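You operate a simulated robot arm through the tools that you are given. There is no shell and no other tool.

Carry out the task below with a simulated robot arm. There is one attempt and no reset: what you move stays moved.

TASK
Load the primer tin into the pot and bring it up to pressure.
Fine: lid down and clamped, vent closed, air open. Set down upright: what you pick out.

The check looks at the end state, three seconds after you hand in, the way a careful person would. Anything else that was tipped, shoved, dropped, spilled or broken makes it a failure. A push-on lid holds only when it is set on centred and level and pressed home; a screw cap is set on level and turned clockwise until tight.

THE ROBOT
A 6-joint arm with a fingered hand, fixed in place. Base frame: the origin is at the foot of the arm, x ahead of it, y to its left, z up; the work surface is at about z = 640. Readings come in mm, degrees, newtons and seconds.
With the tool pointing down near the work surface it reaches from about 100 to 660 mm from the base axis. Its first joint turns from -166.0 to 166.0 degrees. Payload 5 kg.
Tool frame: the origin (TCP) lies between the finger pads and is the grasp point; the fingertips stand 36 mm ahead of it; z points along the fingers, y is the line along which they close. The gripper opens to 120 mm. The gripper's body begins 42 mm behind the TCP. The gripper is a hand of 4 fingers: y runs from the thumb to the fingers, the wrist lies at [-19, -123, -211] in the tool frame.
Orientation is told as [roll, pitch, yaw] about the base's x, y, z axes, in that order, counted from this pose: with the fingers straight down and the wrist toward the robot, the tool's x, y and z point along [0, 1, 0], [1, 0, 0] and [0, 0, -1] of the base frame.

THE INTERFACE
- The arm moves only by the tool jog_arm. Its argument "commands" is a list of rows, each an object (a shift or turn left out is 0) with "travel": the shift along the base's x, y, z in mm, a list of three; "rot": the turn, a rotation vector about the base's x, y, z in degrees, a list of three. In form: [{"travel": [dx, dy, dz], "rot": [rx, ry, rz]}, ...]. A call has 1 to 20 rows; each row shifts and turns the commanded pose from where the row before left it. A row lasts 0.2 s, in which the tool goes at most 50 mm and 8.6 degrees; a call with a longer step from one row to the next is refused whole. Where a pose cannot be reached the arm comes as near as it can. A force on the tool above 40 N (or 10 N above the force at the start of the call, whichever is more), or a blocked arm, ends the call early, and 0.2 s more pass. In this call time passes only in rows, and 0.2 s behind the last. The reply holds the time, the measured pose of the TCP, the force on the tool along the base axes, the opening and the grip force, in the units named above and with some noise, with the torque about the TCP (base axes, N m) and any sound that the robot's microphone picked up.
- Cameras (640 x 400 px; columns grow to the right, rows downward): "scene" is fixed at [217.3, -650.3, 1586.4]; the picture's right is [0.71, -0.71, 0.02], its down [-0.71, -0.71, 0.02] and it looks along [0.00, -0.03, -1.00] (base axes); focal length 214 px, centre (320, 200). "wrist" rides on the gripper at [73, -101, -142] in the tool frame; the picture's right is [-0.79, 0.29, -0.54], its down [-0.56, -0.70, 0.44] and it looks along [-0.25, 0.65, 0.71] (tool axes); focal length 280 px, centre (320, 200). There is no depth. A picture from a camera that has moved, and an enlarged one, comes with that camera's place and axes in the base frame and with its lens.
- camera(camera): a new picture of that camera. It takes no simulated time.
- move_column(by): slides the trunk up (or, below 0, down) by that many mm; the arm rides with it, the base frame stays. It gives what a move gives, with no picture.
- set_fingers(index, middle, ring, thumb_bend, thumb_turn): sets how far each is bent, from 0 (flat) to 1 (curled in); at 0.3 the hand is open as for a grip, at 0.7 the pads meet at the TCP. One left out holds its place. A second passes; each finger stops where it meets its share of the squeeze, and holds until it gets a number again. It is the only way to open and close the hand. It gives what a move gives, with no picture; readings hold the bend of each and the force on the fingers (four entries, about 0 where the hand has none), thumb and palm. thumb_turn goes from beside the hand (0) to across from the fingers (1), as for a grip.
- zoom(camera, box): a new picture of the part [left, top, right, bottom] of that camera's present view, enlarged. It takes no simulated time.
- finish_job(): hands the job in; it is judged then, once.

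Places have to be worked out from the pictures, the camera data and where the tool is seen. Open the gripper and draw the arm clear of the work before you hand the job in, unless the task says otherwise.

The tools are called after "Emit:" by a JSON object that holds its "name" and its "arguments". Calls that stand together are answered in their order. jog_arm: Moves the arm, as the interface text tells. Its arguments: {"type":"object","properties":{"commands":{"type":"array","items":{"type":"object","properties":{"travel":{"type":"array","items":{"type":"number"}},"rot":{"type":"array","items":{"type":"number"}}}}}},"required":["commands"]} The other tools are called the same way: move_column (by) slides the trunk up or down; set_fingers (index, middle, ring, thumb_bend, thumb_turn) moves the fingers one by one; camera (camera) takes a picture; zoom (camera, box) takes an enlarged picture of a part of a camera's view; finish_job () hands the job in.

At the start:

```text
t: 0.0
eef_pos: [632.6, -333.2, 1243.5]
tool_rot: [0.0, 0.0, -0.1]
wrist_force: [-0.8, -0.8, 0.2]
ft_torque: [0.01, 0.01, 0.02]
finger_gap: 119.4
finger_force: 0.1
shape: jaw
bend: [0.3, 0.3, 0.3, 0.3, 0.98]
finger forces: [0.0, 0.1, 0.0, 0.1, 0.0, 0.1]
trunk travel left (down, up): [-775.0, 65.0]
```

scene: 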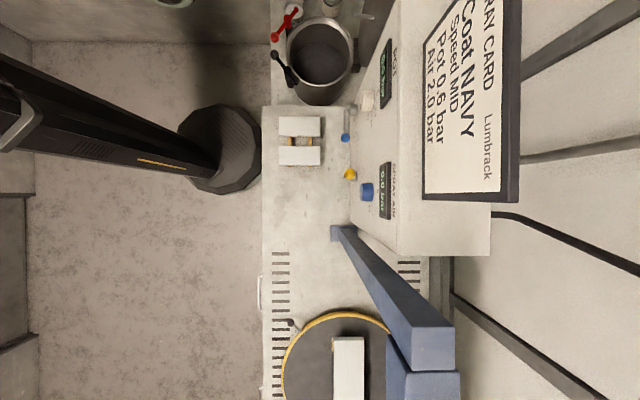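
wrist: 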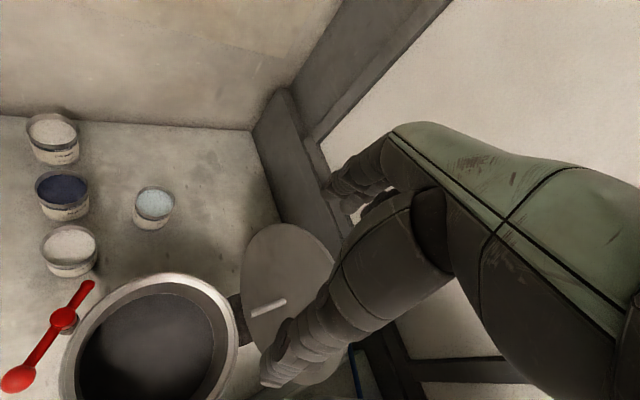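

I start by looking closely at both camera views to identify the pot, lid, tins, vent and air controls.

Emit:
{"name": "zoom", "arguments": {"camera": "scene", "box": [260, 0, 420, 100]}}

Emit:
{"name": "zoom", "arguments": {"camera": "scene", "box": [260, 90, 420, 190]}}

Emit:
{"name": "zoom", "arguments": {"camera": "scene", "box": [330, 130, 430, 230]}}

Emit:
{"name": "zoom", "arguments": {"camera": "wrist", "box": [0, 100, 240, 250]}}

Emit:
{"name": "zoom", "arguments": {"camera": "wrist", "box": [0, 200, 320, 400]}}

```text
4.00 times, centred on (340, 50) of scene
camera zoom: at [217.3, -650.3, 1586.4], right [0.71, -0.71, 0.02], down [-0.71, -0.71, 0.02], along [0.0, -0.03, -1.0], focal length 858 px, centre (240, 800)
```

zoom: 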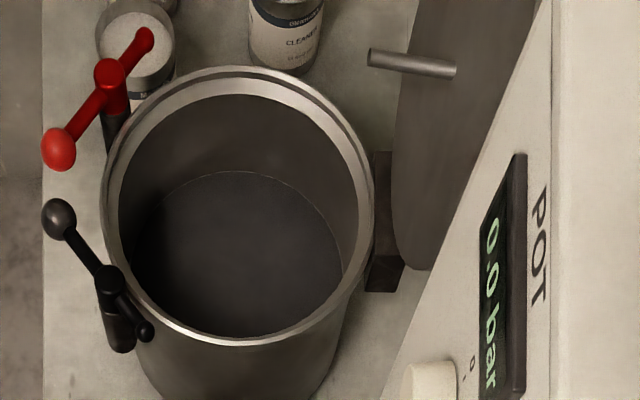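

```text
4.00 times, centred on (340, 140) of scene
camera zoom: at [217.3, -650.3, 1586.4], right [0.71, -0.71, 0.02], down [-0.71, -0.71, 0.02], along [0.0, -0.03, -1.0], focal length 858 px, centre (240, 440)
```

zoom: 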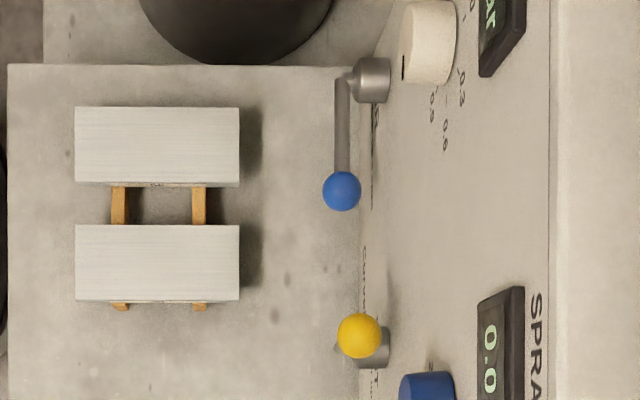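

```text
4.00 times, centred on (380, 180) of scene
camera zoom: at [217.3, -650.3, 1586.4], right [0.71, -0.71, 0.02], down [-0.71, -0.71, 0.02], along [0.0, -0.03, -1.0], focal length 858 px, centre (80, 280)
```

zoom: 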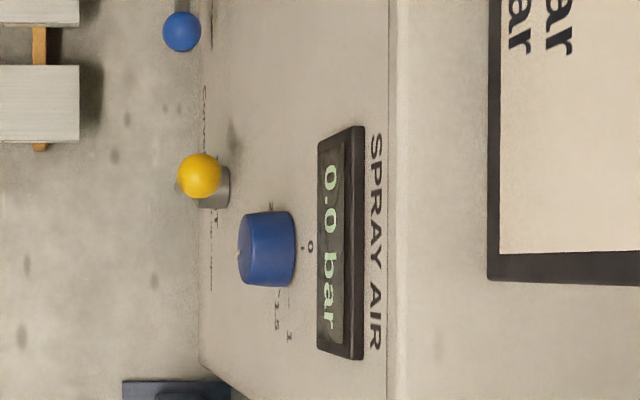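

```text
2.67 times, centred on (120, 175) of wrist
camera zoom: at [532.9, -260.7, 1386.9], right [0.29, -0.79, 0.54], down [-0.7, -0.56, -0.44], along [0.65, -0.25, -0.71], focal length 748 px, centre (853, 267)
```

zoom: 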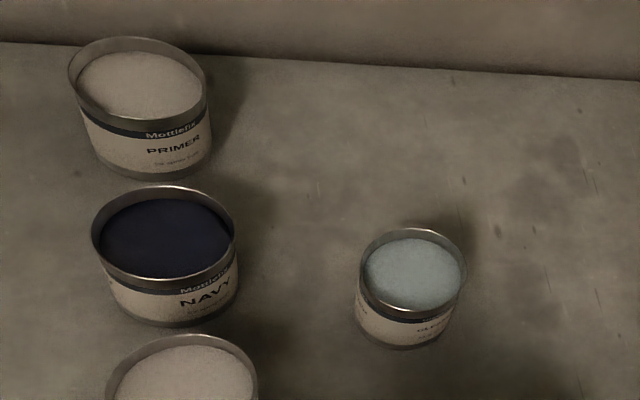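

```text
2.00 times, centred on (160, 300) of wrist
camera zoom: at [532.9, -260.7, 1386.9], right [0.29, -0.79, 0.54], down [-0.7, -0.56, -0.44], along [0.65, -0.25, -0.71], focal length 561 px, centre (640, 0)
```

zoom: 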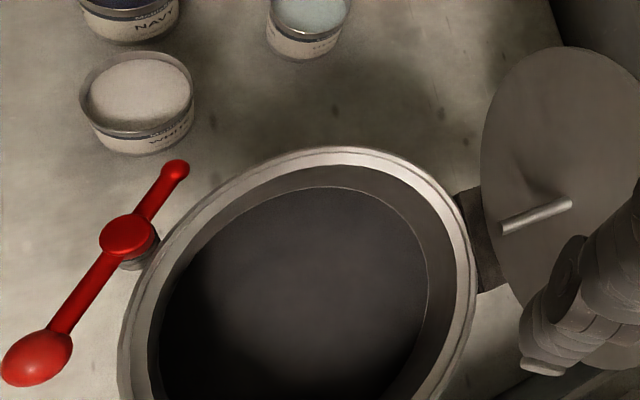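

The pot seems to be near (590,-290) with its lid swung open behind it, and the tins stand beyond it (white, navy, primer). I zoom in on the panel and its levers to read the labels.

Emit:
{"name": "zoom", "arguments": {"camera": "scene", "box": [335, 85, 385, 135]}}

Emit:
{"name": "zoom", "arguments": {"camera": "scene", "box": [335, 125, 385, 175]}}

Emit:
{"name": "zoom", "arguments": {"camera": "scene", "box": [335, 155, 405, 225]}}

Emit:
{"name": "zoom", "arguments": {"camera": "scene", "box": [264, 0, 314, 50]}}

Emit:
{"name": "zoom", "arguments": {"camera": "scene", "box": [264, 40, 314, 90]}}

Emit:
{"name": "zoom", "arguments": {"camera": "scene", "box": [345, 0, 425, 80]}}

Emit:
{"name": "zoom", "arguments": {"camera": "scene", "box": [250, 230, 470, 400]}}

Emit:
{"name": "zoom", "arguments": {"camera": "wrist", "box": [220, 150, 420, 400]}}

```text
8.00 times, centred on (360, 110) of scene
camera zoom: at [217.3, -650.3, 1586.4], right [0.71, -0.71, 0.02], down [-0.71, -0.71, 0.02], along [0.0, -0.03, -1.0], focal length 1716 px, centre (0, 920)
```

zoom: 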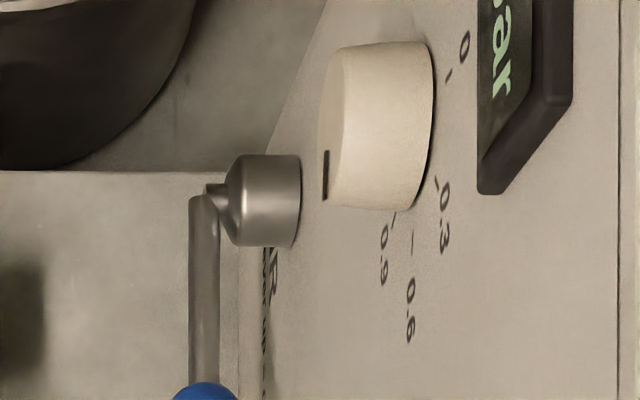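

```text
8.00 times, centred on (360, 150) of scene
camera zoom: at [217.3, -650.3, 1586.4], right [0.71, -0.71, 0.02], down [-0.71, -0.71, 0.02], along [0.0, -0.03, -1.0], focal length 1716 px, centre (0, 600)
```

zoom: 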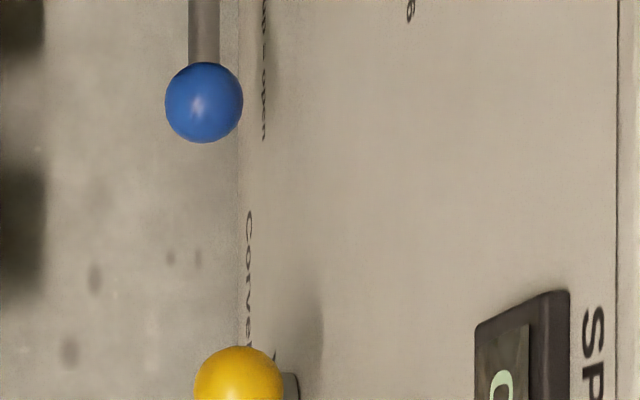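

```text
5.71 times, centred on (370, 190) of scene
camera zoom: at [217.3, -650.3, 1586.4], right [0.71, -0.71, 0.02], down [-0.71, -0.71, 0.02], along [0.0, -0.03, -1.0], focal length 1226 px, centre (34, 257)
```

zoom: 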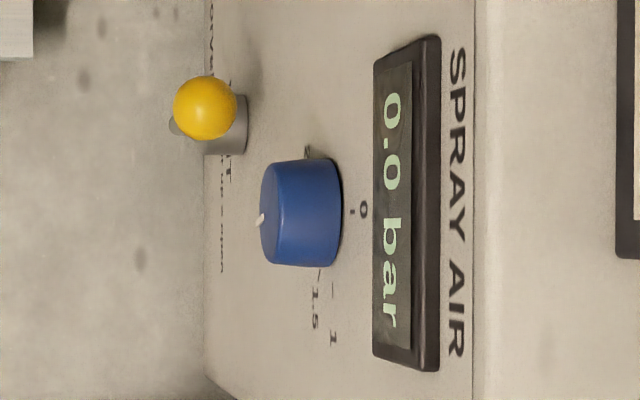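

```text
8.00 times, centred on (289, 25) of scene
camera zoom: at [217.3, -650.3, 1586.4], right [0.71, -0.71, 0.02], down [-0.71, -0.71, 0.02], along [0.0, -0.03, -1.0], focal length 1716 px, centre (568, 1600)
```

zoom: 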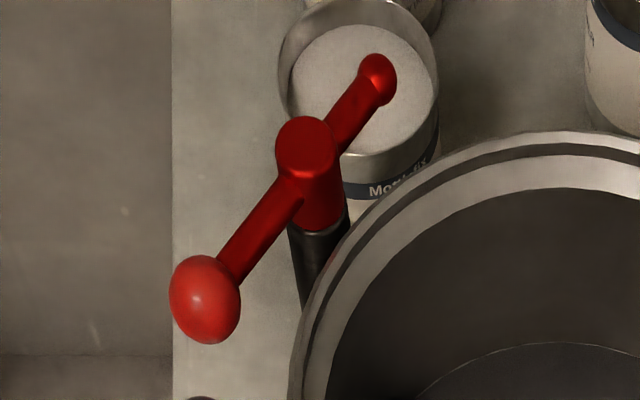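

```text
8.00 times, centred on (289, 65) of scene
camera zoom: at [217.3, -650.3, 1586.4], right [0.71, -0.71, 0.02], down [-0.71, -0.71, 0.02], along [0.0, -0.03, -1.0], focal length 1716 px, centre (568, 1280)
```

zoom: 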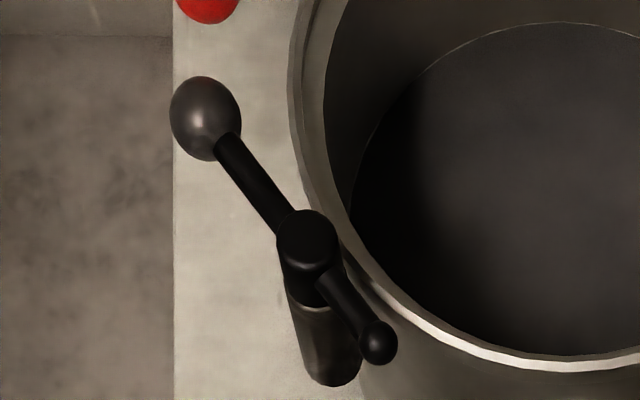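

```text
5.00 times, centred on (385, 40) of scene
camera zoom: at [217.3, -650.3, 1586.4], right [0.71, -0.71, 0.02], down [-0.71, -0.71, 0.02], along [0.0, -0.03, -1.0], focal length 1072 px, centre (-5, 1000)
```

zoom: 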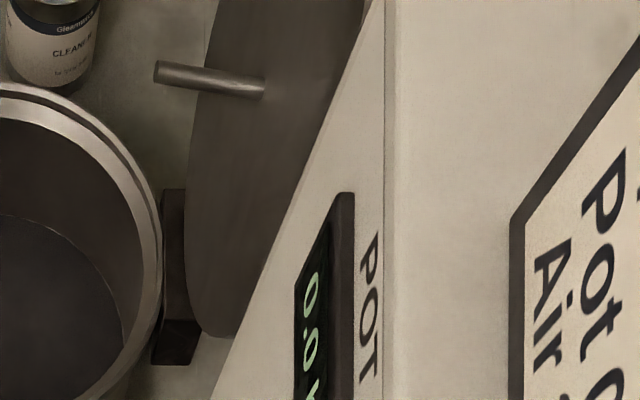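

```text
2.35 times, centred on (360, 315) of scene
camera zoom: at [217.3, -650.3, 1586.4], right [0.71, -0.71, 0.02], down [-0.71, -0.71, 0.02], along [0.0, -0.03, -1.0], focal length 505 px, centre (226, -71)
```

zoom: 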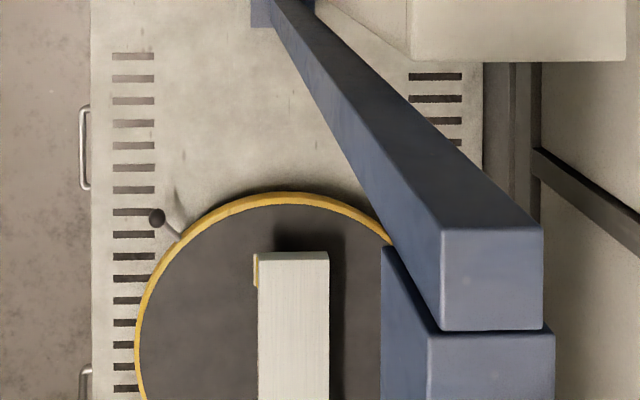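

```text
1.60 times, centred on (320, 275) of wrist
camera zoom: at [532.9, -260.7, 1386.9], right [0.29, -0.79, 0.54], down [-0.7, -0.56, -0.44], along [0.65, -0.25, -0.71], focal length 449 px, centre (320, 80)
```

zoom: 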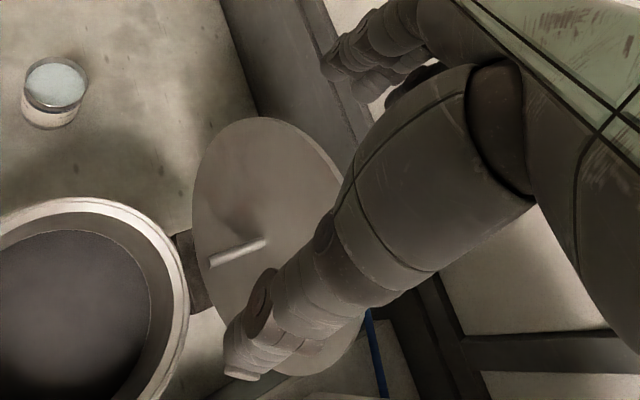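

The panel carries AIR (blue lever), probably VENT (yellow lever) and a POT regulator knob. I move the hand back over the bench, yawed towards the panel, so that the wrist camera can read the labels.

Emit:
{"name": "jog_arm", "arguments": {"commands": [{"travel": [-36, -13, -20], "rot": [0, 0, -2.4]}, {"travel": [-36, -13, -20], "rot": [0, 0, -2.4]}, {"travel": [-36, -13, -20], "rot": [0, 0, -2.4]}, {"travel": [-36, -13, -20], "rot": [0, 0, -2.4]}, {"travel": [-36, -13, -20], "rot": [0, 0, -2.4]}, {"travel": [-36, -13, -20], "rot": [0, 0, -2.4]}, {"travel": [-36, -13, -20], "rot": [0, 0, -2.4]}, {"travel": [-36, -13, -20], "rot": [0, 0, -2.4]}, {"travel": [-36, -13, -20], "rot": [0, 0, -2.4]}, {"travel": [-36, -13, -20], "rot": [0, 0, -2.4]}]}}

Emit:
{"name": "camera", "arguments": {"camera": "wrist"}}

Emit:
{"name": "camera", "arguments": {"camera": "scene"}}

```text
t: 2.2
eef_pos: [271.5, -461.5, 1043.2]
tool_rot: [0.0, -0.1, -24.0]
wrist_force: [0.5, -0.3, -0.2]
ft_torque: [0.03, -0.02, -0.01]
finger_gap: 119.7
finger_force: 0.0
shape: jaw
bend: [0.3, 0.3, 0.3, 0.3, 0.98]
finger forces: [0.0, 0.0, 0.0, 0.0, 0.0, 0.1]
trunk travel left (down, up): [-775.0, 65.0]
```

```text
taken
camera wrist: at [210.5, -355.1, 1187.6], right [-0.06, -0.84, 0.54], down [-0.87, -0.23, -0.44], along [0.49, -0.5, -0.71], focal length 280 px, centre (320, 200)
```

wrist: 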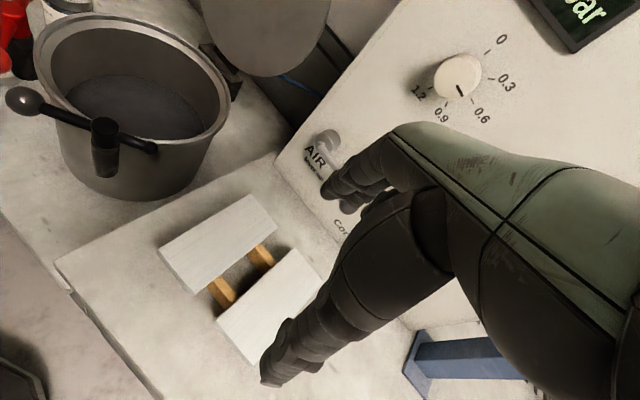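

```text
taken
```

scene: 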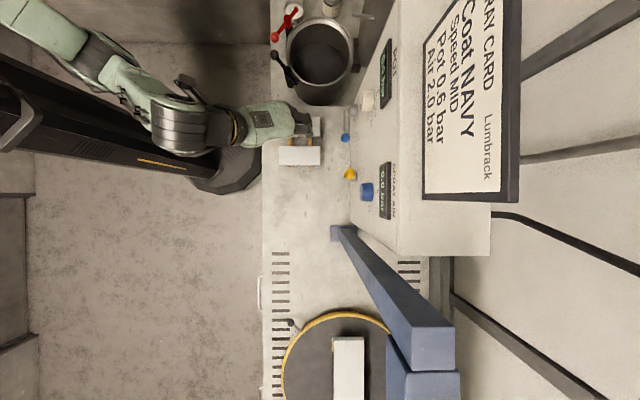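

The pot regulator is visible now. I zoom on its dial and the AIR label to read them.

Emit:
{"name": "zoom", "arguments": {"camera": "wrist", "box": [400, 20, 540, 130]}}

Emit:
{"name": "zoom", "arguments": {"camera": "wrist", "box": [260, 110, 380, 260]}}

Emit:
{"name": "zoom", "arguments": {"camera": "wrist", "box": [0, 0, 260, 210]}}

Emit:
{"name": "zoom", "arguments": {"camera": "scene", "box": [0, 0, 350, 220]}}

```text
3.64 times, centred on (470, 75) of wrist
camera zoom: at [210.5, -355.1, 1187.6], right [-0.06, -0.84, 0.54], down [-0.87, -0.23, -0.44], along [0.49, -0.5, -0.71], focal length 1020 px, centre (-226, 654)
```

zoom: 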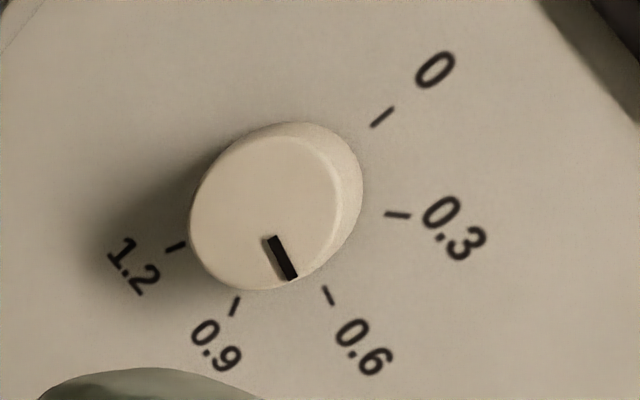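

```text
2.67 times, centred on (320, 185) of wrist
camera zoom: at [210.5, -355.1, 1187.6], right [-0.06, -0.84, 0.54], down [-0.87, -0.23, -0.44], along [0.49, -0.5, -0.71], focal length 748 px, centre (320, 240)
```

zoom: 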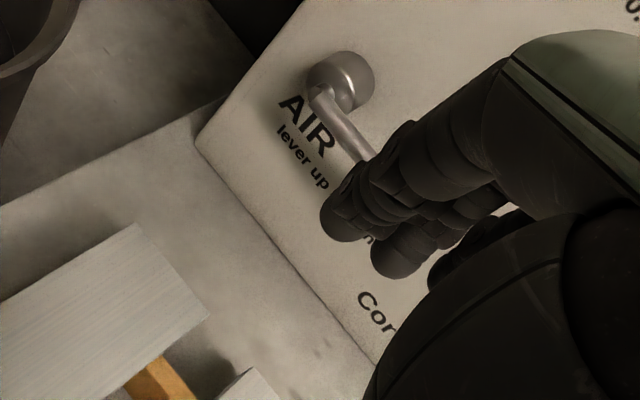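

```text
1.90 times, centred on (130, 105) of wrist
camera zoom: at [210.5, -355.1, 1187.6], right [-0.06, -0.84, 0.54], down [-0.87, -0.23, -0.44], along [0.49, -0.5, -0.71], focal length 534 px, centre (682, 381)
```

zoom: 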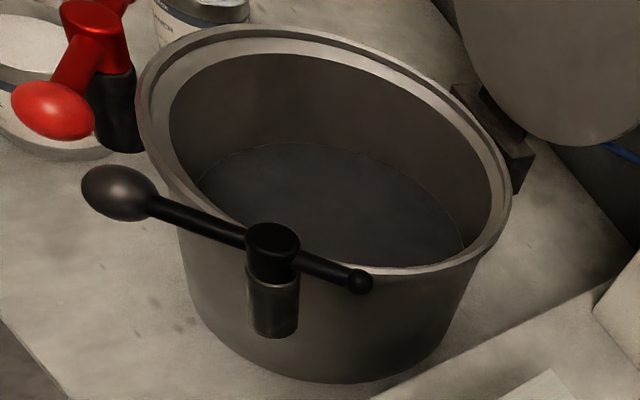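

```text
1.82 times, centred on (175, 110) of scene
camera zoom: at [217.3, -650.3, 1586.4], right [0.71, -0.71, 0.02], down [-0.71, -0.71, 0.02], along [0.0, -0.03, -1.0], focal length 390 px, centre (584, 364)
```

zoom: 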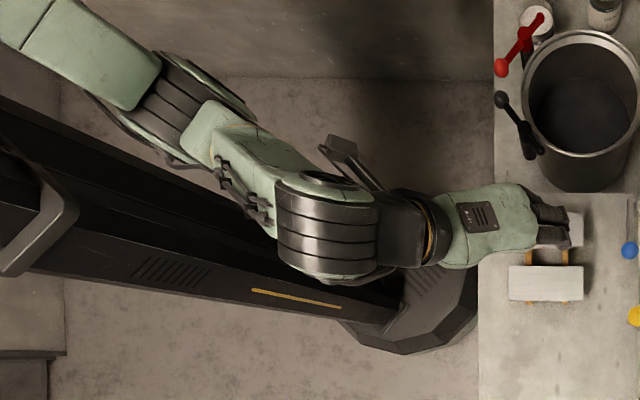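

The pot regulator mark already points at 0.6, as on the card, and the AIR label says "lever up". Next I move along the bench, yaw back, to view the tins and the clamps.

Emit:
{"name": "jog_arm", "arguments": {"commands": [{"travel": [12, 38, 5], "rot": [0, 0, 2.6]}, {"travel": [12, 38, 5], "rot": [0, 0, 2.6]}, {"travel": [12, 38, 5], "rot": [0, 0, 2.6]}, {"travel": [12, 38, 5], "rot": [0, 0, 2.6]}, {"travel": [12, 38, 5], "rot": [0, 0, 2.6]}, {"travel": [12, 38, 5], "rot": [0, 0, 2.6]}, {"travel": [12, 38, 5], "rot": [0, 0, 2.6]}, {"travel": [12, 38, 5], "rot": [0, 0, 2.6]}, {"travel": [12, 38, 5], "rot": [0, 0, 2.6]}]}}

Emit:
{"name": "camera", "arguments": {"camera": "wrist"}}

Emit:
{"name": "camera", "arguments": {"camera": "scene"}}

```text
t: 4.2
eef_pos: [380.5, -120.0, 1089.5]
tool_rot: [0.0, 0.0, -0.6]
wrist_force: [0.1, 1.1, -0.8]
ft_torque: [-0.01, 0.03, -0.01]
finger_gap: 119.9
finger_force: 0.1
shape: jaw
bend: [0.3, 0.3, 0.3, 0.3, 0.98]
finger forces: [0.0, 0.1, 0.1, 0.1, 0.0, 0.0]
trunk travel left (down, up): [-775.0, 65.0]
```

```text
taken
camera wrist: at [281.3, -46.3, 1231.8], right [0.28, -0.79, 0.54], down [-0.71, -0.55, -0.44], along [0.65, -0.26, -0.71], focal length 280 px, centre (320, 200)
```

wrist: 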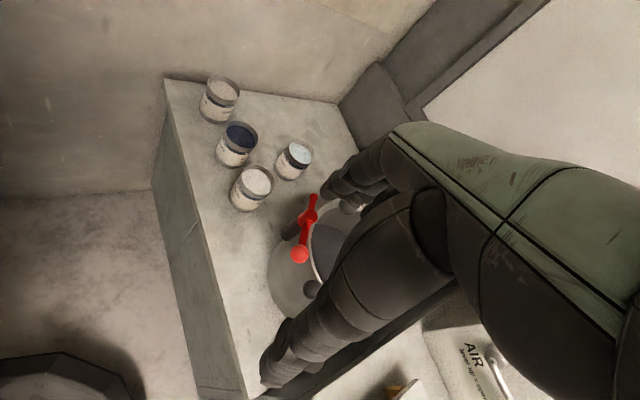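

```text
taken
```

scene: 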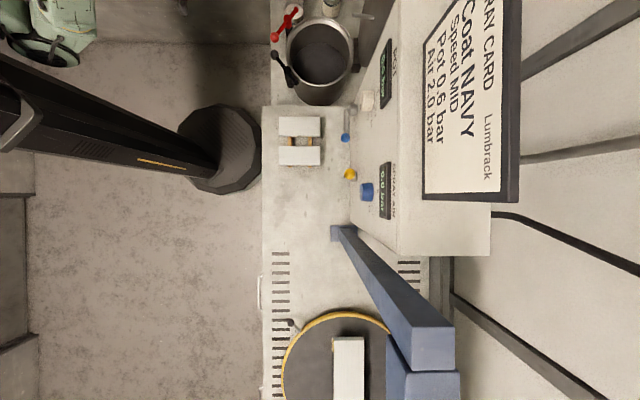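

Triangulating the two views puts the primer tin near (852,118) with its top at z≈735, which is 860 mm out. I test how far the arm reaches that way with the tool pointing down at a safe height.

Emit:
{"name": "jog_arm", "arguments": {"commands": [{"travel": [40, 20, 0]}, {"travel": [40, 20, 0]}, {"travel": [40, 20, 0]}, {"travel": [40, 20, 0]}, {"travel": [40, 20, 0]}, {"travel": [40, 20, 0]}, {"travel": [40, 20, 0]}, {"travel": [40, 20, 0]}]}}

Emit:
{"name": "camera", "arguments": {"camera": "wrist"}}

```text
t: 6.0
eef_pos: [701.7, 40.0, 1087.4]
tool_rot: [-0.1, 0.1, -0.6]
wrist_force: [-0.5, -0.5, 0.0]
ft_torque: [0.01, 0.01, 0.0]
finger_gap: 119.9
finger_force: 0.1
shape: jaw
bend: [0.3, 0.3, 0.3, 0.3, 0.98]
finger forces: [0.0, 0.1, 0.0, 0.1, 0.0, 0.0]
trunk travel left (down, up): [-775.0, 65.0]
```

```text
taken
camera wrist: at [602.7, 113.7, 1230.9], right [0.28, -0.79, 0.54], down [-0.71, -0.55, -0.44], along [0.65, -0.26, -0.71], focal length 280 px, centre (320, 200)
```

wrist: 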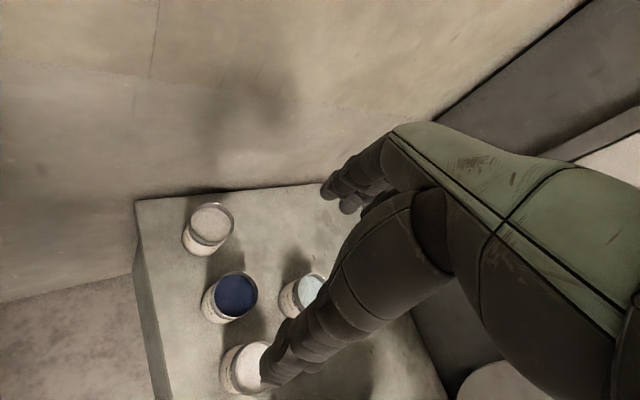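

The tool-down pose still holds at 703 mm radius. I carry on towards the primer tin at the same height to find the limit, watching the wall behind it.

Emit:
{"name": "jog_arm", "arguments": {"commands": [{"travel": [25, 13, 0], "rot": [0, 0, 1]}, {"travel": [25, 13, 0], "rot": [0, 0, 1]}, {"travel": [25, 13, 0], "rot": [0, 0, 1]}, {"travel": [25, 13, 0], "rot": [0, 0, 1]}, {"travel": [25, 13, 0], "rot": [0, 0, 1]}, {"travel": [25, 13, 0], "rot": [0, 0, 1]}]}}

Emit:
{"name": "camera", "arguments": {"camera": "wrist"}}

```text
t: 7.4
eef_pos: [851.1, 118.5, 1087.3]
tool_rot: [0.0, 0.0, 5.6]
wrist_force: [0.3, -0.4, 0.0]
ft_torque: [-0.04, 0.02, -0.01]
finger_gap: 119.8
finger_force: 0.0
shape: jaw
bend: [0.3, 0.3, 0.3, 0.3, 0.98]
finger forces: [0.0, 0.0, 0.0, 0.0, 0.0, 0.0]
trunk travel left (down, up): [-775.0, 65.0]
```

```text
taken
camera wrist: at [744.8, 181.4, 1231.1], right [0.36, -0.76, 0.54], down [-0.64, -0.62, -0.44], along [0.67, -0.19, -0.71], focal length 280 px, centre (320, 200)
```

wrist: 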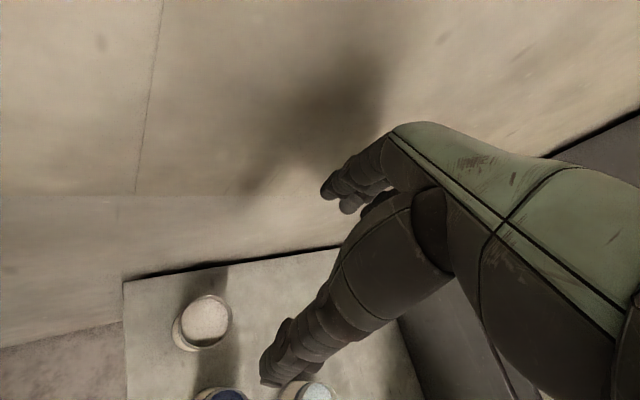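

The arm can hold the tool down right over the primer tin at (851,118). I zoom in on the tin to refine its position and size.

Emit:
{"name": "zoom", "arguments": {"camera": "wrist", "box": [150, 270, 260, 370]}}

Emit:
{"name": "zoom", "arguments": {"camera": "wrist", "box": [120, 250, 360, 400]}}

Emit:
{"name": "camera", "arguments": {"camera": "scene"}}

```text
4.00 times, centred on (205, 320) of wrist
camera zoom: at [744.8, 181.4, 1231.1], right [0.36, -0.76, 0.54], down [-0.64, -0.62, -0.44], along [0.67, -0.19, -0.71], focal length 1122 px, centre (780, -280)
```

zoom: 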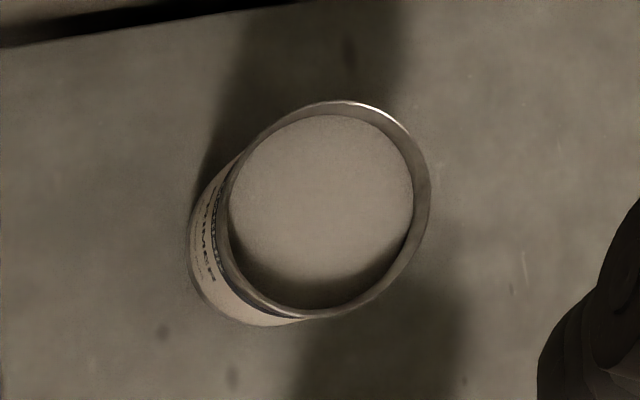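

```text
2.67 times, centred on (240, 325) of wrist
camera zoom: at [744.8, 181.4, 1231.1], right [0.36, -0.76, 0.54], down [-0.64, -0.62, -0.44], along [0.67, -0.19, -0.71], focal length 748 px, centre (533, -133)
```

zoom: 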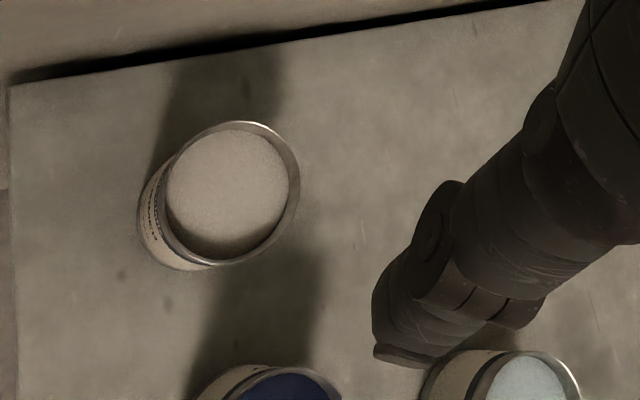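

```text
taken
```

scene: 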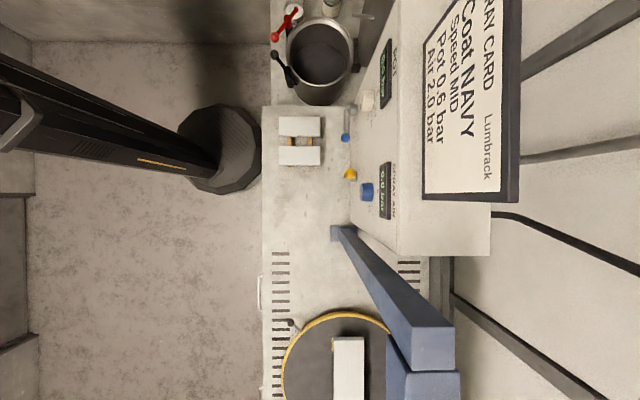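

The primer is a tin about 84 mm across, centred near (856,114) and about 93 mm high. Before grasping it I go and look at the pot, lid, hinge and clamps from the front.

Emit:
{"name": "jog_arm", "arguments": {"commands": [{"travel": [-34.7, -28.3, 2], "rot": [0, 0, -2]}, {"travel": [-34.7, -28.3, 2], "rot": [0, 0, -2]}, {"travel": [-34.7, -28.3, 2], "rot": [0, 0, -2]}, {"travel": [-34.7, -28.3, 2], "rot": [0, 0, -2]}, {"travel": [-34.7, -28.3, 2], "rot": [0, 0, -2]}, {"travel": [-34.7, -28.3, 2], "rot": [0, 0, -2]}, {"travel": [-34.7, -28.3, 2], "rot": [0, 0, -2]}, {"travel": [-34.7, -28.3, 2], "rot": [0, 0, -2]}, {"travel": [-34.7, -28.3, 2], "rot": [0, 0, -2]}, {"travel": [-34.7, -28.3, 2], "rot": [0, 0, -2]}, {"travel": [-34.7, -28.3, 2], "rot": [0, 0, -2]}, {"travel": [-34.7, -28.3, 2], "rot": [0, 0, -2]}, {"travel": [-34.7, -28.3, 2], "rot": [0, 0, -2]}, {"travel": [-34.7, -28.3, 2], "rot": [0, 0, -2]}, {"travel": [-34.7, -28.3, 2], "rot": [0, 0, -2]}]}}

Emit:
{"name": "camera", "arguments": {"camera": "wrist"}}

Emit:
{"name": "camera", "arguments": {"camera": "scene"}}

```text
t: 10.6
eef_pos: [327.0, -307.0, 1117.8]
tool_rot: [0.0, 0.0, -24.5]
wrist_force: [0.3, 0.0, 0.2]
ft_torque: [0.01, -0.03, -0.01]
finger_gap: 119.6
finger_force: 0.2
shape: jaw
bend: [0.3, 0.3, 0.3, 0.3, 0.98]
finger forces: [0.0, 0.0, 0.0, 0.0, 0.0, 0.0]
trunk travel left (down, up): [-775.0, 65.0]
```

```text
taken
camera wrist: at [266.4, -199.5, 1260.1], right [-0.07, -0.84, 0.54], down [-0.87, -0.22, -0.44], along [0.49, -0.5, -0.71], focal length 280 px, centre (320, 200)
```

wrist: 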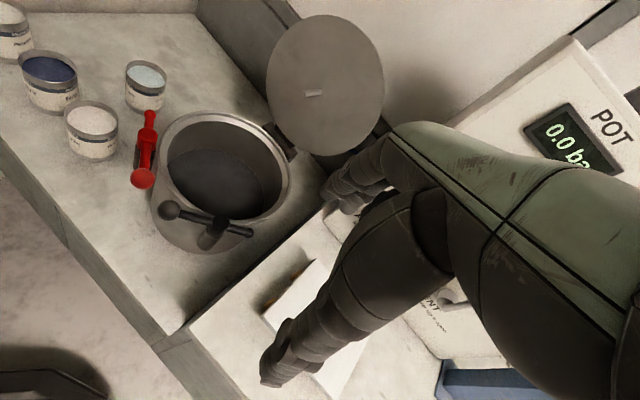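

```text
taken
```

scene: 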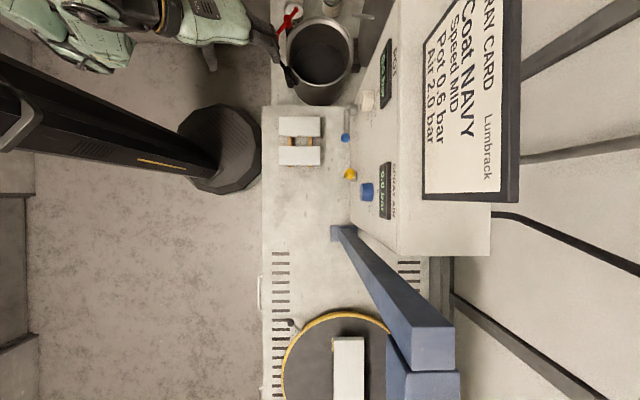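

Now the lid, pot, clamps and VENT label are visible; I zoom on each of them.

Emit:
{"name": "zoom", "arguments": {"camera": "wrist", "box": [240, 0, 420, 160]}}

Emit:
{"name": "zoom", "arguments": {"camera": "wrist", "box": [110, 90, 310, 270]}}

Emit:
{"name": "zoom", "arguments": {"camera": "wrist", "box": [380, 260, 500, 370]}}

Emit:
{"name": "zoom", "arguments": {"camera": "scene", "box": [60, 0, 360, 120]}}

```text
2.50 times, centred on (330, 80) of wrist
camera zoom: at [266.4, -199.5, 1260.1], right [-0.07, -0.84, 0.54], down [-0.87, -0.22, -0.44], along [0.49, -0.5, -0.71], focal length 701 px, centre (295, 500)
```

zoom: 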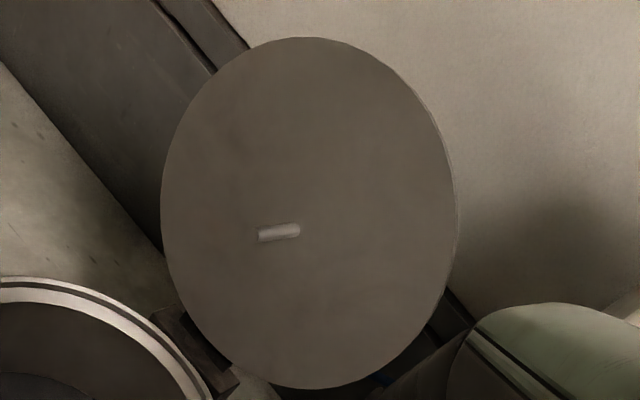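

```text
2.22 times, centred on (210, 180) of wrist
camera zoom: at [266.4, -199.5, 1260.1], right [-0.07, -0.84, 0.54], down [-0.87, -0.22, -0.44], along [0.49, -0.5, -0.71], focal length 623 px, centre (564, 244)
```

zoom: 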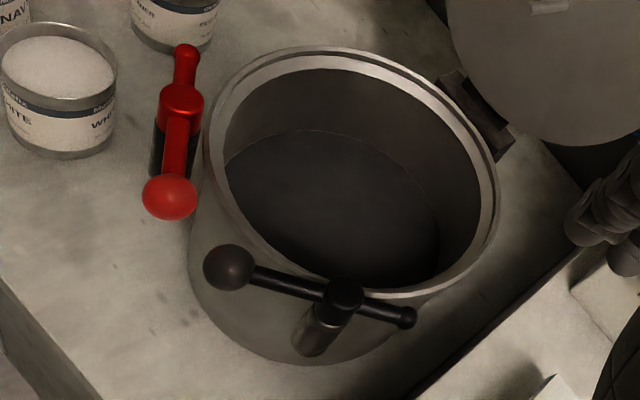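

```text
3.64 times, centred on (440, 315) of wrist
camera zoom: at [266.4, -199.5, 1260.1], right [-0.07, -0.84, 0.54], down [-0.87, -0.22, -0.44], along [0.49, -0.5, -0.71], focal length 1020 px, centre (-116, -218)
```

zoom: 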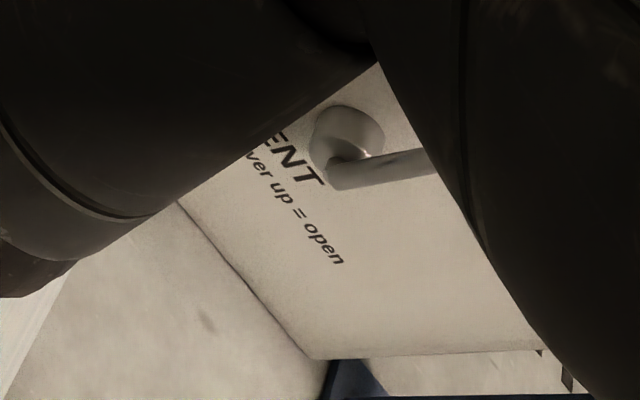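

```text
2.13 times, centred on (210, 60) of scene
camera zoom: at [217.3, -650.3, 1586.4], right [0.71, -0.71, 0.02], down [-0.71, -0.71, 0.02], along [0.0, -0.03, -1.0], focal length 458 px, centre (555, 499)
```

zoom: 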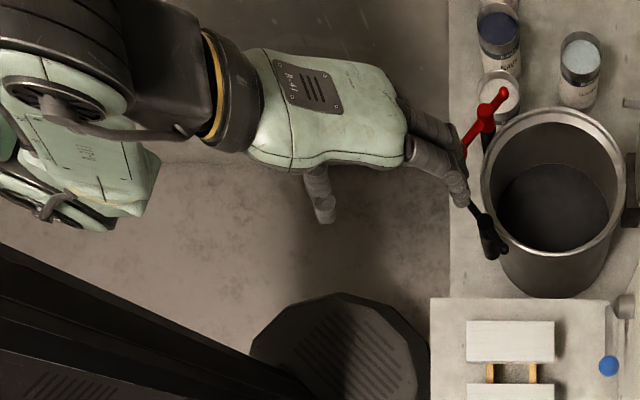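

The lid has a rod (dip tube) on its pot-side face and leans back about 10°. VENT also says "lever up = open", and the yellow lever is up. I tilt the hand forward and go a bit lower for a flatter front view, to get the heights of the lid, hinge, clamps and levers.

Emit:
{"name": "jog_arm", "arguments": {"commands": [{"travel": [-4, 4, -25], "rot": [-5, -5, 0]}, {"travel": [-4, 4, -25], "rot": [-5, -5, 0]}, {"travel": [-4, 4, -25], "rot": [-5, -5, 0]}, {"travel": [-4, 4, -25], "rot": [-5, -5, 0]}, {"travel": [-4, 4, -25], "rot": [-5, -5, 0]}]}}

Emit:
{"name": "camera", "arguments": {"camera": "wrist"}}

Emit:
{"name": "camera", "arguments": {"camera": "scene"}}

```text
t: 11.8
eef_pos: [310.1, -285.6, 993.4]
tool_rot: [-13.9, -33.0, -20.6]
wrist_force: [0.5, 0.6, 0.0]
ft_torque: [0.01, 0.02, 0.03]
finger_gap: 120.2
finger_force: 0.0
shape: jaw
bend: [0.3, 0.3, 0.3, 0.3, 0.98]
finger forces: [0.0, 0.1, 0.0, 0.1, 0.1, 0.1]
trunk travel left (down, up): [-775.0, 65.0]
```

```text
taken
camera wrist: at [207.3, -135.5, 1040.2], right [-0.36, -0.54, 0.76], down [-0.63, -0.46, -0.63], along [0.69, -0.7, -0.18], focal length 280 px, centre (320, 200)
```

wrist: 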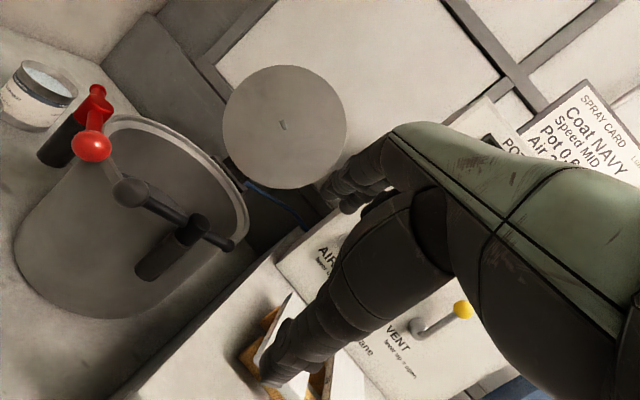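

```text
taken
```

scene: 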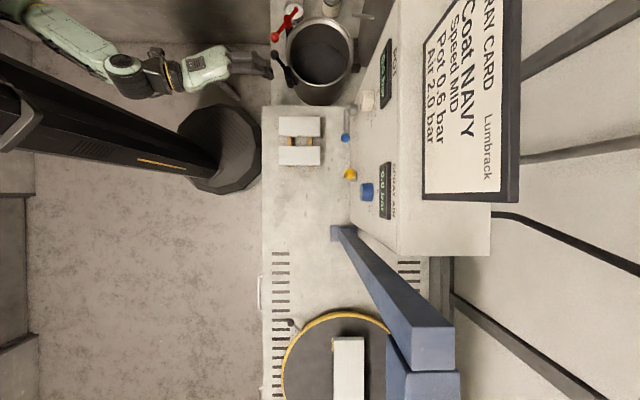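

This flatter view is useful. I zoom on the lid/hinge, the two clamps and the VENT lever.

Emit:
{"name": "zoom", "arguments": {"camera": "wrist", "box": [200, 50, 360, 220]}}

Emit:
{"name": "zoom", "arguments": {"camera": "wrist", "box": [0, 50, 280, 330]}}

Emit:
{"name": "zoom", "arguments": {"camera": "wrist", "box": [370, 280, 500, 400]}}

Emit:
{"name": "zoom", "arguments": {"camera": "wrist", "box": [30, 70, 260, 290]}}

```text
2.35 times, centred on (280, 135) of wrist
camera zoom: at [207.3, -135.5, 1040.2], right [-0.36, -0.54, 0.76], down [-0.63, -0.46, -0.63], along [0.69, -0.7, -0.18], focal length 660 px, centre (414, 353)
```

zoom: 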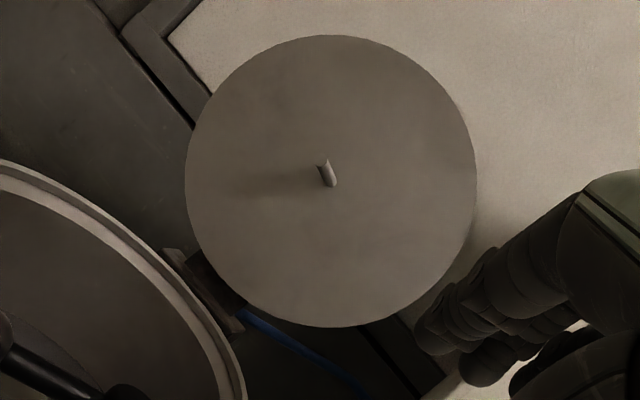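

```text
1.43 times, centred on (140, 190) of wrist
camera zoom: at [207.3, -135.5, 1040.2], right [-0.36, -0.54, 0.76], down [-0.63, -0.46, -0.63], along [0.69, -0.7, -0.18], focal length 401 px, centre (577, 214)
```

zoom: 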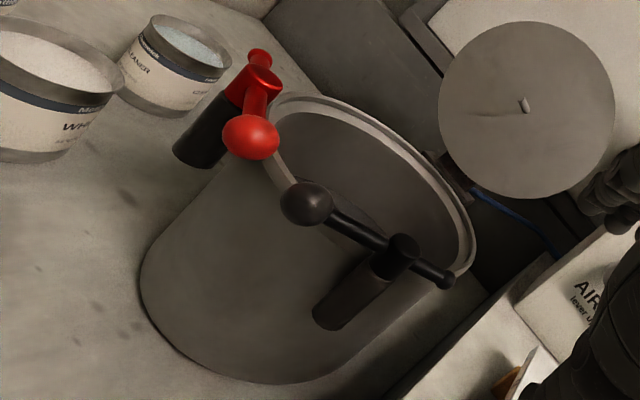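

```text
3.33 times, centred on (435, 340) of wrist
camera zoom: at [207.3, -135.5, 1040.2], right [-0.36, -0.54, 0.76], down [-0.63, -0.46, -0.63], along [0.69, -0.7, -0.18], focal length 935 px, centre (-63, -267)
```

zoom: 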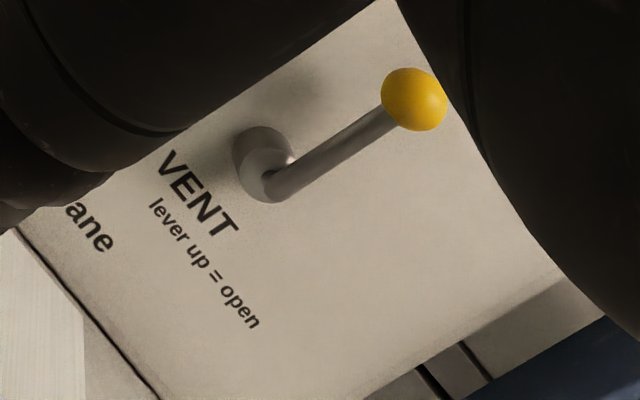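

```text
1.82 times, centred on (145, 180) of wrist
camera zoom: at [207.3, -135.5, 1040.2], right [-0.36, -0.54, 0.76], down [-0.63, -0.46, -0.63], along [0.69, -0.7, -0.18], focal length 510 px, centre (638, 236)
```

zoom: 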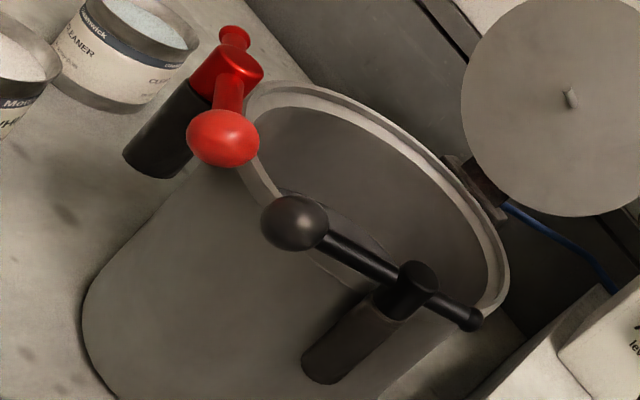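

Both posts at the pot's front are swing clamps (hubs near r-s symmetric positions, z≈873), now tangential, so open. Everything is understood well enough to start: I untilt the hand and go back over the primer tin with yaw about -15 so the fingers stay off the wall.

Emit:
{"name": "jog_arm", "arguments": {"commands": [{"travel": [4, -4, 25], "rot": [5, 5, 0]}, {"travel": [4, -4, 25], "rot": [5, 5, 0]}, {"travel": [4, -4, 25], "rot": [5, 5, 0]}, {"travel": [4, -4, 25], "rot": [5, 5, 0]}, {"travel": [4, -4, 20], "rot": [5, 5, 0]}, {"travel": [35.3, 28, -2], "rot": [0, 0, 0.63]}, {"travel": [35.3, 28, -2], "rot": [0, 0, 0.63]}, {"travel": [35.3, 28, -2], "rot": [0, 0, 0.63]}, {"travel": [35.3, 28, -2], "rot": [0, 0, 0.63]}, {"travel": [35.3, 28, -2], "rot": [0, 0, 0.63]}, {"travel": [35.3, 28, -2], "rot": [0, 0, 0.63]}, {"travel": [35.3, 28, -2], "rot": [0, 0, 0.63]}, {"travel": [35.3, 28, -2], "rot": [0, 0, 0.63]}, {"travel": [35.3, 28, -2], "rot": [0, 0, 0.63]}, {"travel": [35.3, 28, -2], "rot": [0, 0, 0.63]}, {"travel": [35.3, 28, -2], "rot": [0, 0, 0.63]}, {"travel": [35.3, 28, -2], "rot": [0, 0, 0.63]}, {"travel": [35.3, 28, -2], "rot": [0, 0, 0.63]}, {"travel": [35.3, 28, -2], "rot": [0, 0, 0.63]}, {"travel": [35.3, 28, -2], "rot": [0, 0, 0.63]}]}}

Emit:
{"name": "camera", "arguments": {"camera": "wrist"}}

```text
t: 16.0
eef_pos: [858.9, 113.9, 1079.2]
tool_rot: [-0.1, 0.1, -15.2]
wrist_force: [0.5, 0.0, -0.5]
ft_torque: [-0.03, 0.03, -0.01]
finger_gap: 120.0
finger_force: 0.1
shape: jaw
bend: [0.3, 0.3, 0.3, 0.3, 0.98]
finger forces: [0.0, 0.0, 0.0, 0.0, 0.0, 0.0]
trunk travel left (down, up): [-775.0, 65.0]
```

```text
taken
camera wrist: at [782.2, 210.4, 1222.1], right [0.07, -0.84, 0.54], down [-0.82, -0.36, -0.44], along [0.56, -0.41, -0.71], focal length 280 px, centre (320, 200)
```

wrist: 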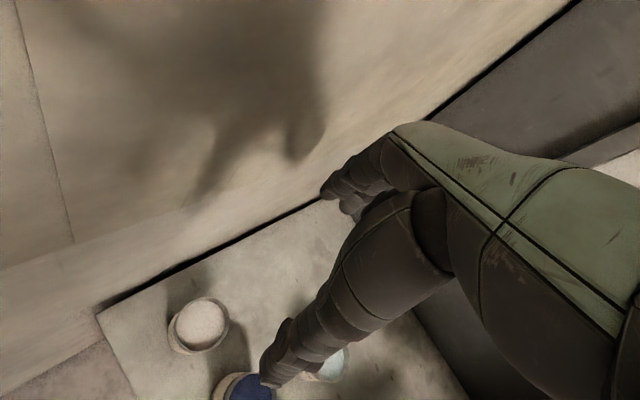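

The tin is in view again; I zoom to refine its centre from this second direction.

Emit:
{"name": "zoom", "arguments": {"camera": "wrist", "box": [140, 270, 260, 370]}}

Emit:
{"name": "move_column", "arguments": {"by": -150}}

Emit:
{"name": "camera", "arguments": {"camera": "wrist"}}

Emit:
{"name": "camera", "arguments": {"camera": "scene"}}

```text
4.00 times, centred on (200, 320) of wrist
camera zoom: at [782.2, 210.4, 1222.1], right [0.07, -0.84, 0.54], down [-0.82, -0.36, -0.44], along [0.56, -0.41, -0.71], focal length 1122 px, centre (800, -280)
```

zoom: 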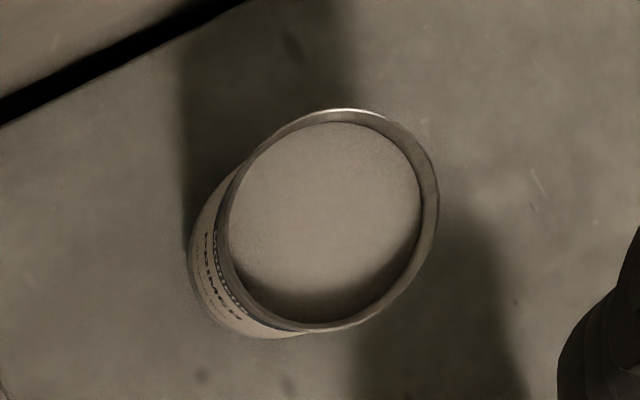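

```text
t: 17.8
eef_pos: [858.4, 113.5, 930.9]
tool_rot: [0.0, 0.0, -15.1]
wrist_force: [-0.3, -0.3, 0.3]
ft_torque: [-0.02, 0.02, -0.01]
finger_gap: 120.1
finger_force: 0.1
shape: jaw
bend: [0.3, 0.3, 0.3, 0.3, 0.98]
finger forces: [0.0, 0.0, 0.0, 0.0, 0.0, 0.0]
trunk travel left (down, up): [-625.0, 215.0]
```

```text
taken
camera wrist: at [780.7, 208.9, 1073.9], right [0.07, -0.84, 0.54], down [-0.82, -0.36, -0.44], along [0.56, -0.41, -0.71], focal length 280 px, centre (320, 200)
```

wrist: 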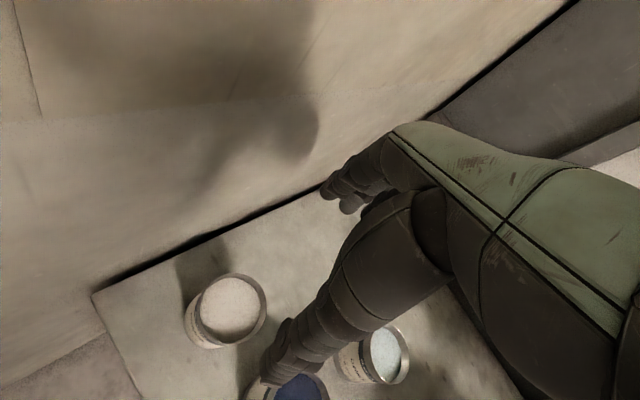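

```text
taken
```

scene: 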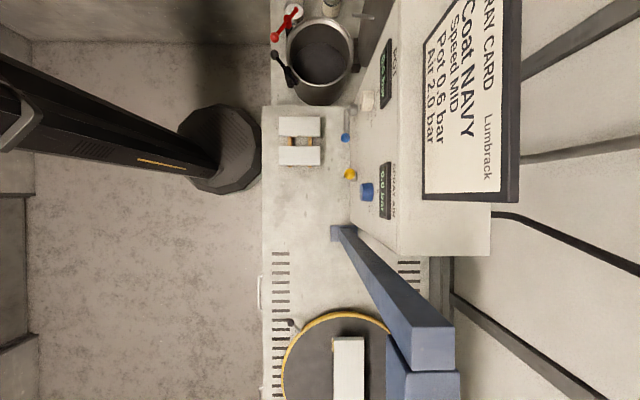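

The trunk lowering works and nothing is touched. I zoom on the tin again at this height to triangulate its centre and top before descending further.

Emit:
{"name": "zoom", "arguments": {"camera": "wrist", "box": [170, 260, 290, 360]}}

Emit:
{"name": "zoom", "arguments": {"camera": "wrist", "box": [240, 100, 480, 400]}}

```text
4.00 times, centred on (230, 310) of wrist
camera zoom: at [780.7, 208.9, 1073.9], right [0.07, -0.84, 0.54], down [-0.82, -0.36, -0.44], along [0.56, -0.41, -0.71], focal length 1122 px, centre (680, -240)
```

zoom: 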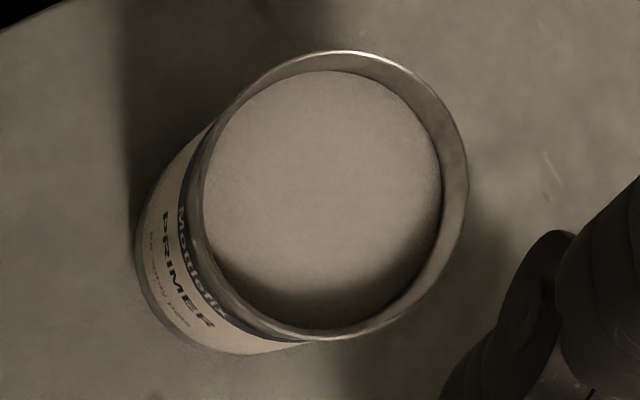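

```text
1.33 times, centred on (360, 250) of wrist
camera zoom: at [780.7, 208.9, 1073.9], right [0.07, -0.84, 0.54], down [-0.82, -0.36, -0.44], along [0.56, -0.41, -0.71], focal length 374 px, centre (267, 133)
```

zoom: 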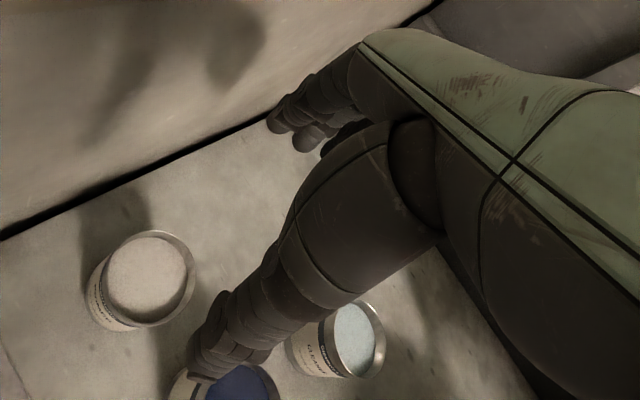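

The tin centre is about (854,114), top ≈ 730. I shift the tool 4 mm to centre it, then lower the trunk until the fingertips are just above the rim and look again.

Emit:
{"name": "jog_arm", "arguments": {"commands": [{"travel": [-4, 0.5, 0]}]}}

Emit:
{"name": "move_column", "arguments": {"by": -145}}

Emit:
{"name": "camera", "arguments": {"camera": "wrist"}}

Emit:
{"name": "zoom", "arguments": {"camera": "wrist", "box": [200, 150, 440, 390]}}

```text
t: 18.1
eef_pos: [853.0, 112.8, 930.0]
tool_rot: [0.0, 0.0, -15.1]
wrist_force: [-0.3, 0.7, -0.1]
ft_torque: [0.02, 0.01, 0.0]
finger_gap: 120.1
finger_force: 0.0
shape: jaw
bend: [0.3, 0.3, 0.3, 0.3, 0.98]
finger forces: [0.0, 0.0, 0.1, 0.1, 0.0, 0.1]
trunk travel left (down, up): [-625.0, 215.0]
```

```text
t: 19.9
eef_pos: [855.4, 112.9, 786.2]
tool_rot: [0.0, 0.1, -15.1]
wrist_force: [-0.1, 0.3, 0.3]
ft_torque: [0.01, 0.01, -0.01]
finger_gap: 119.8
finger_force: 0.0
shape: jaw
bend: [0.3, 0.3, 0.3, 0.3, 0.98]
finger forces: [0.1, 0.0, 0.0, 0.0, 0.1, 0.1]
trunk travel left (down, up): [-480.0, 360.0]
```

```text
taken
camera wrist: at [776.6, 209.4, 929.0], right [0.07, -0.84, 0.54], down [-0.82, -0.36, -0.44], along [0.56, -0.41, -0.71], focal length 280 px, centre (320, 200)
```

wrist: 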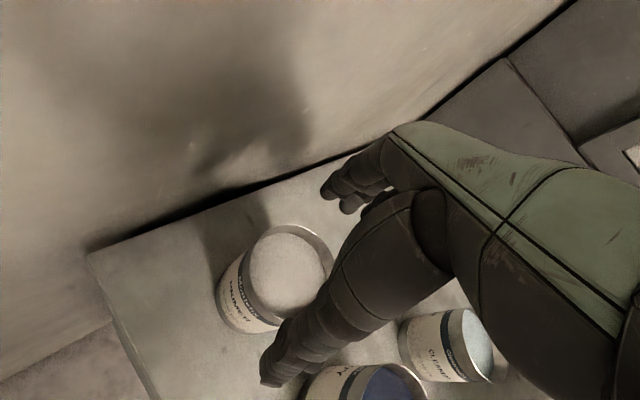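

```text
1.67 times, centred on (320, 270) of wrist
camera zoom: at [776.6, 209.4, 929.0], right [0.07, -0.84, 0.54], down [-0.82, -0.36, -0.44], along [0.56, -0.41, -0.71], focal length 467 px, centre (320, 83)
```

zoom: 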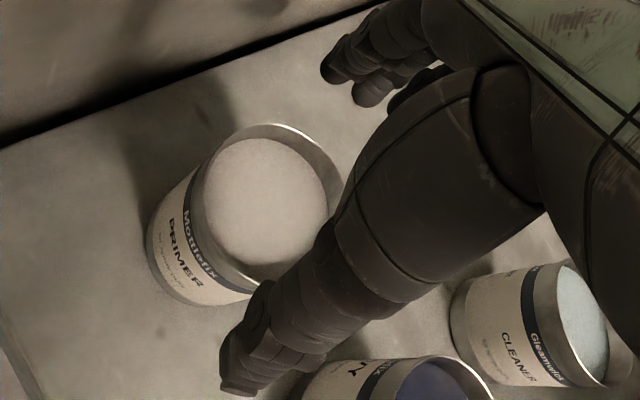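

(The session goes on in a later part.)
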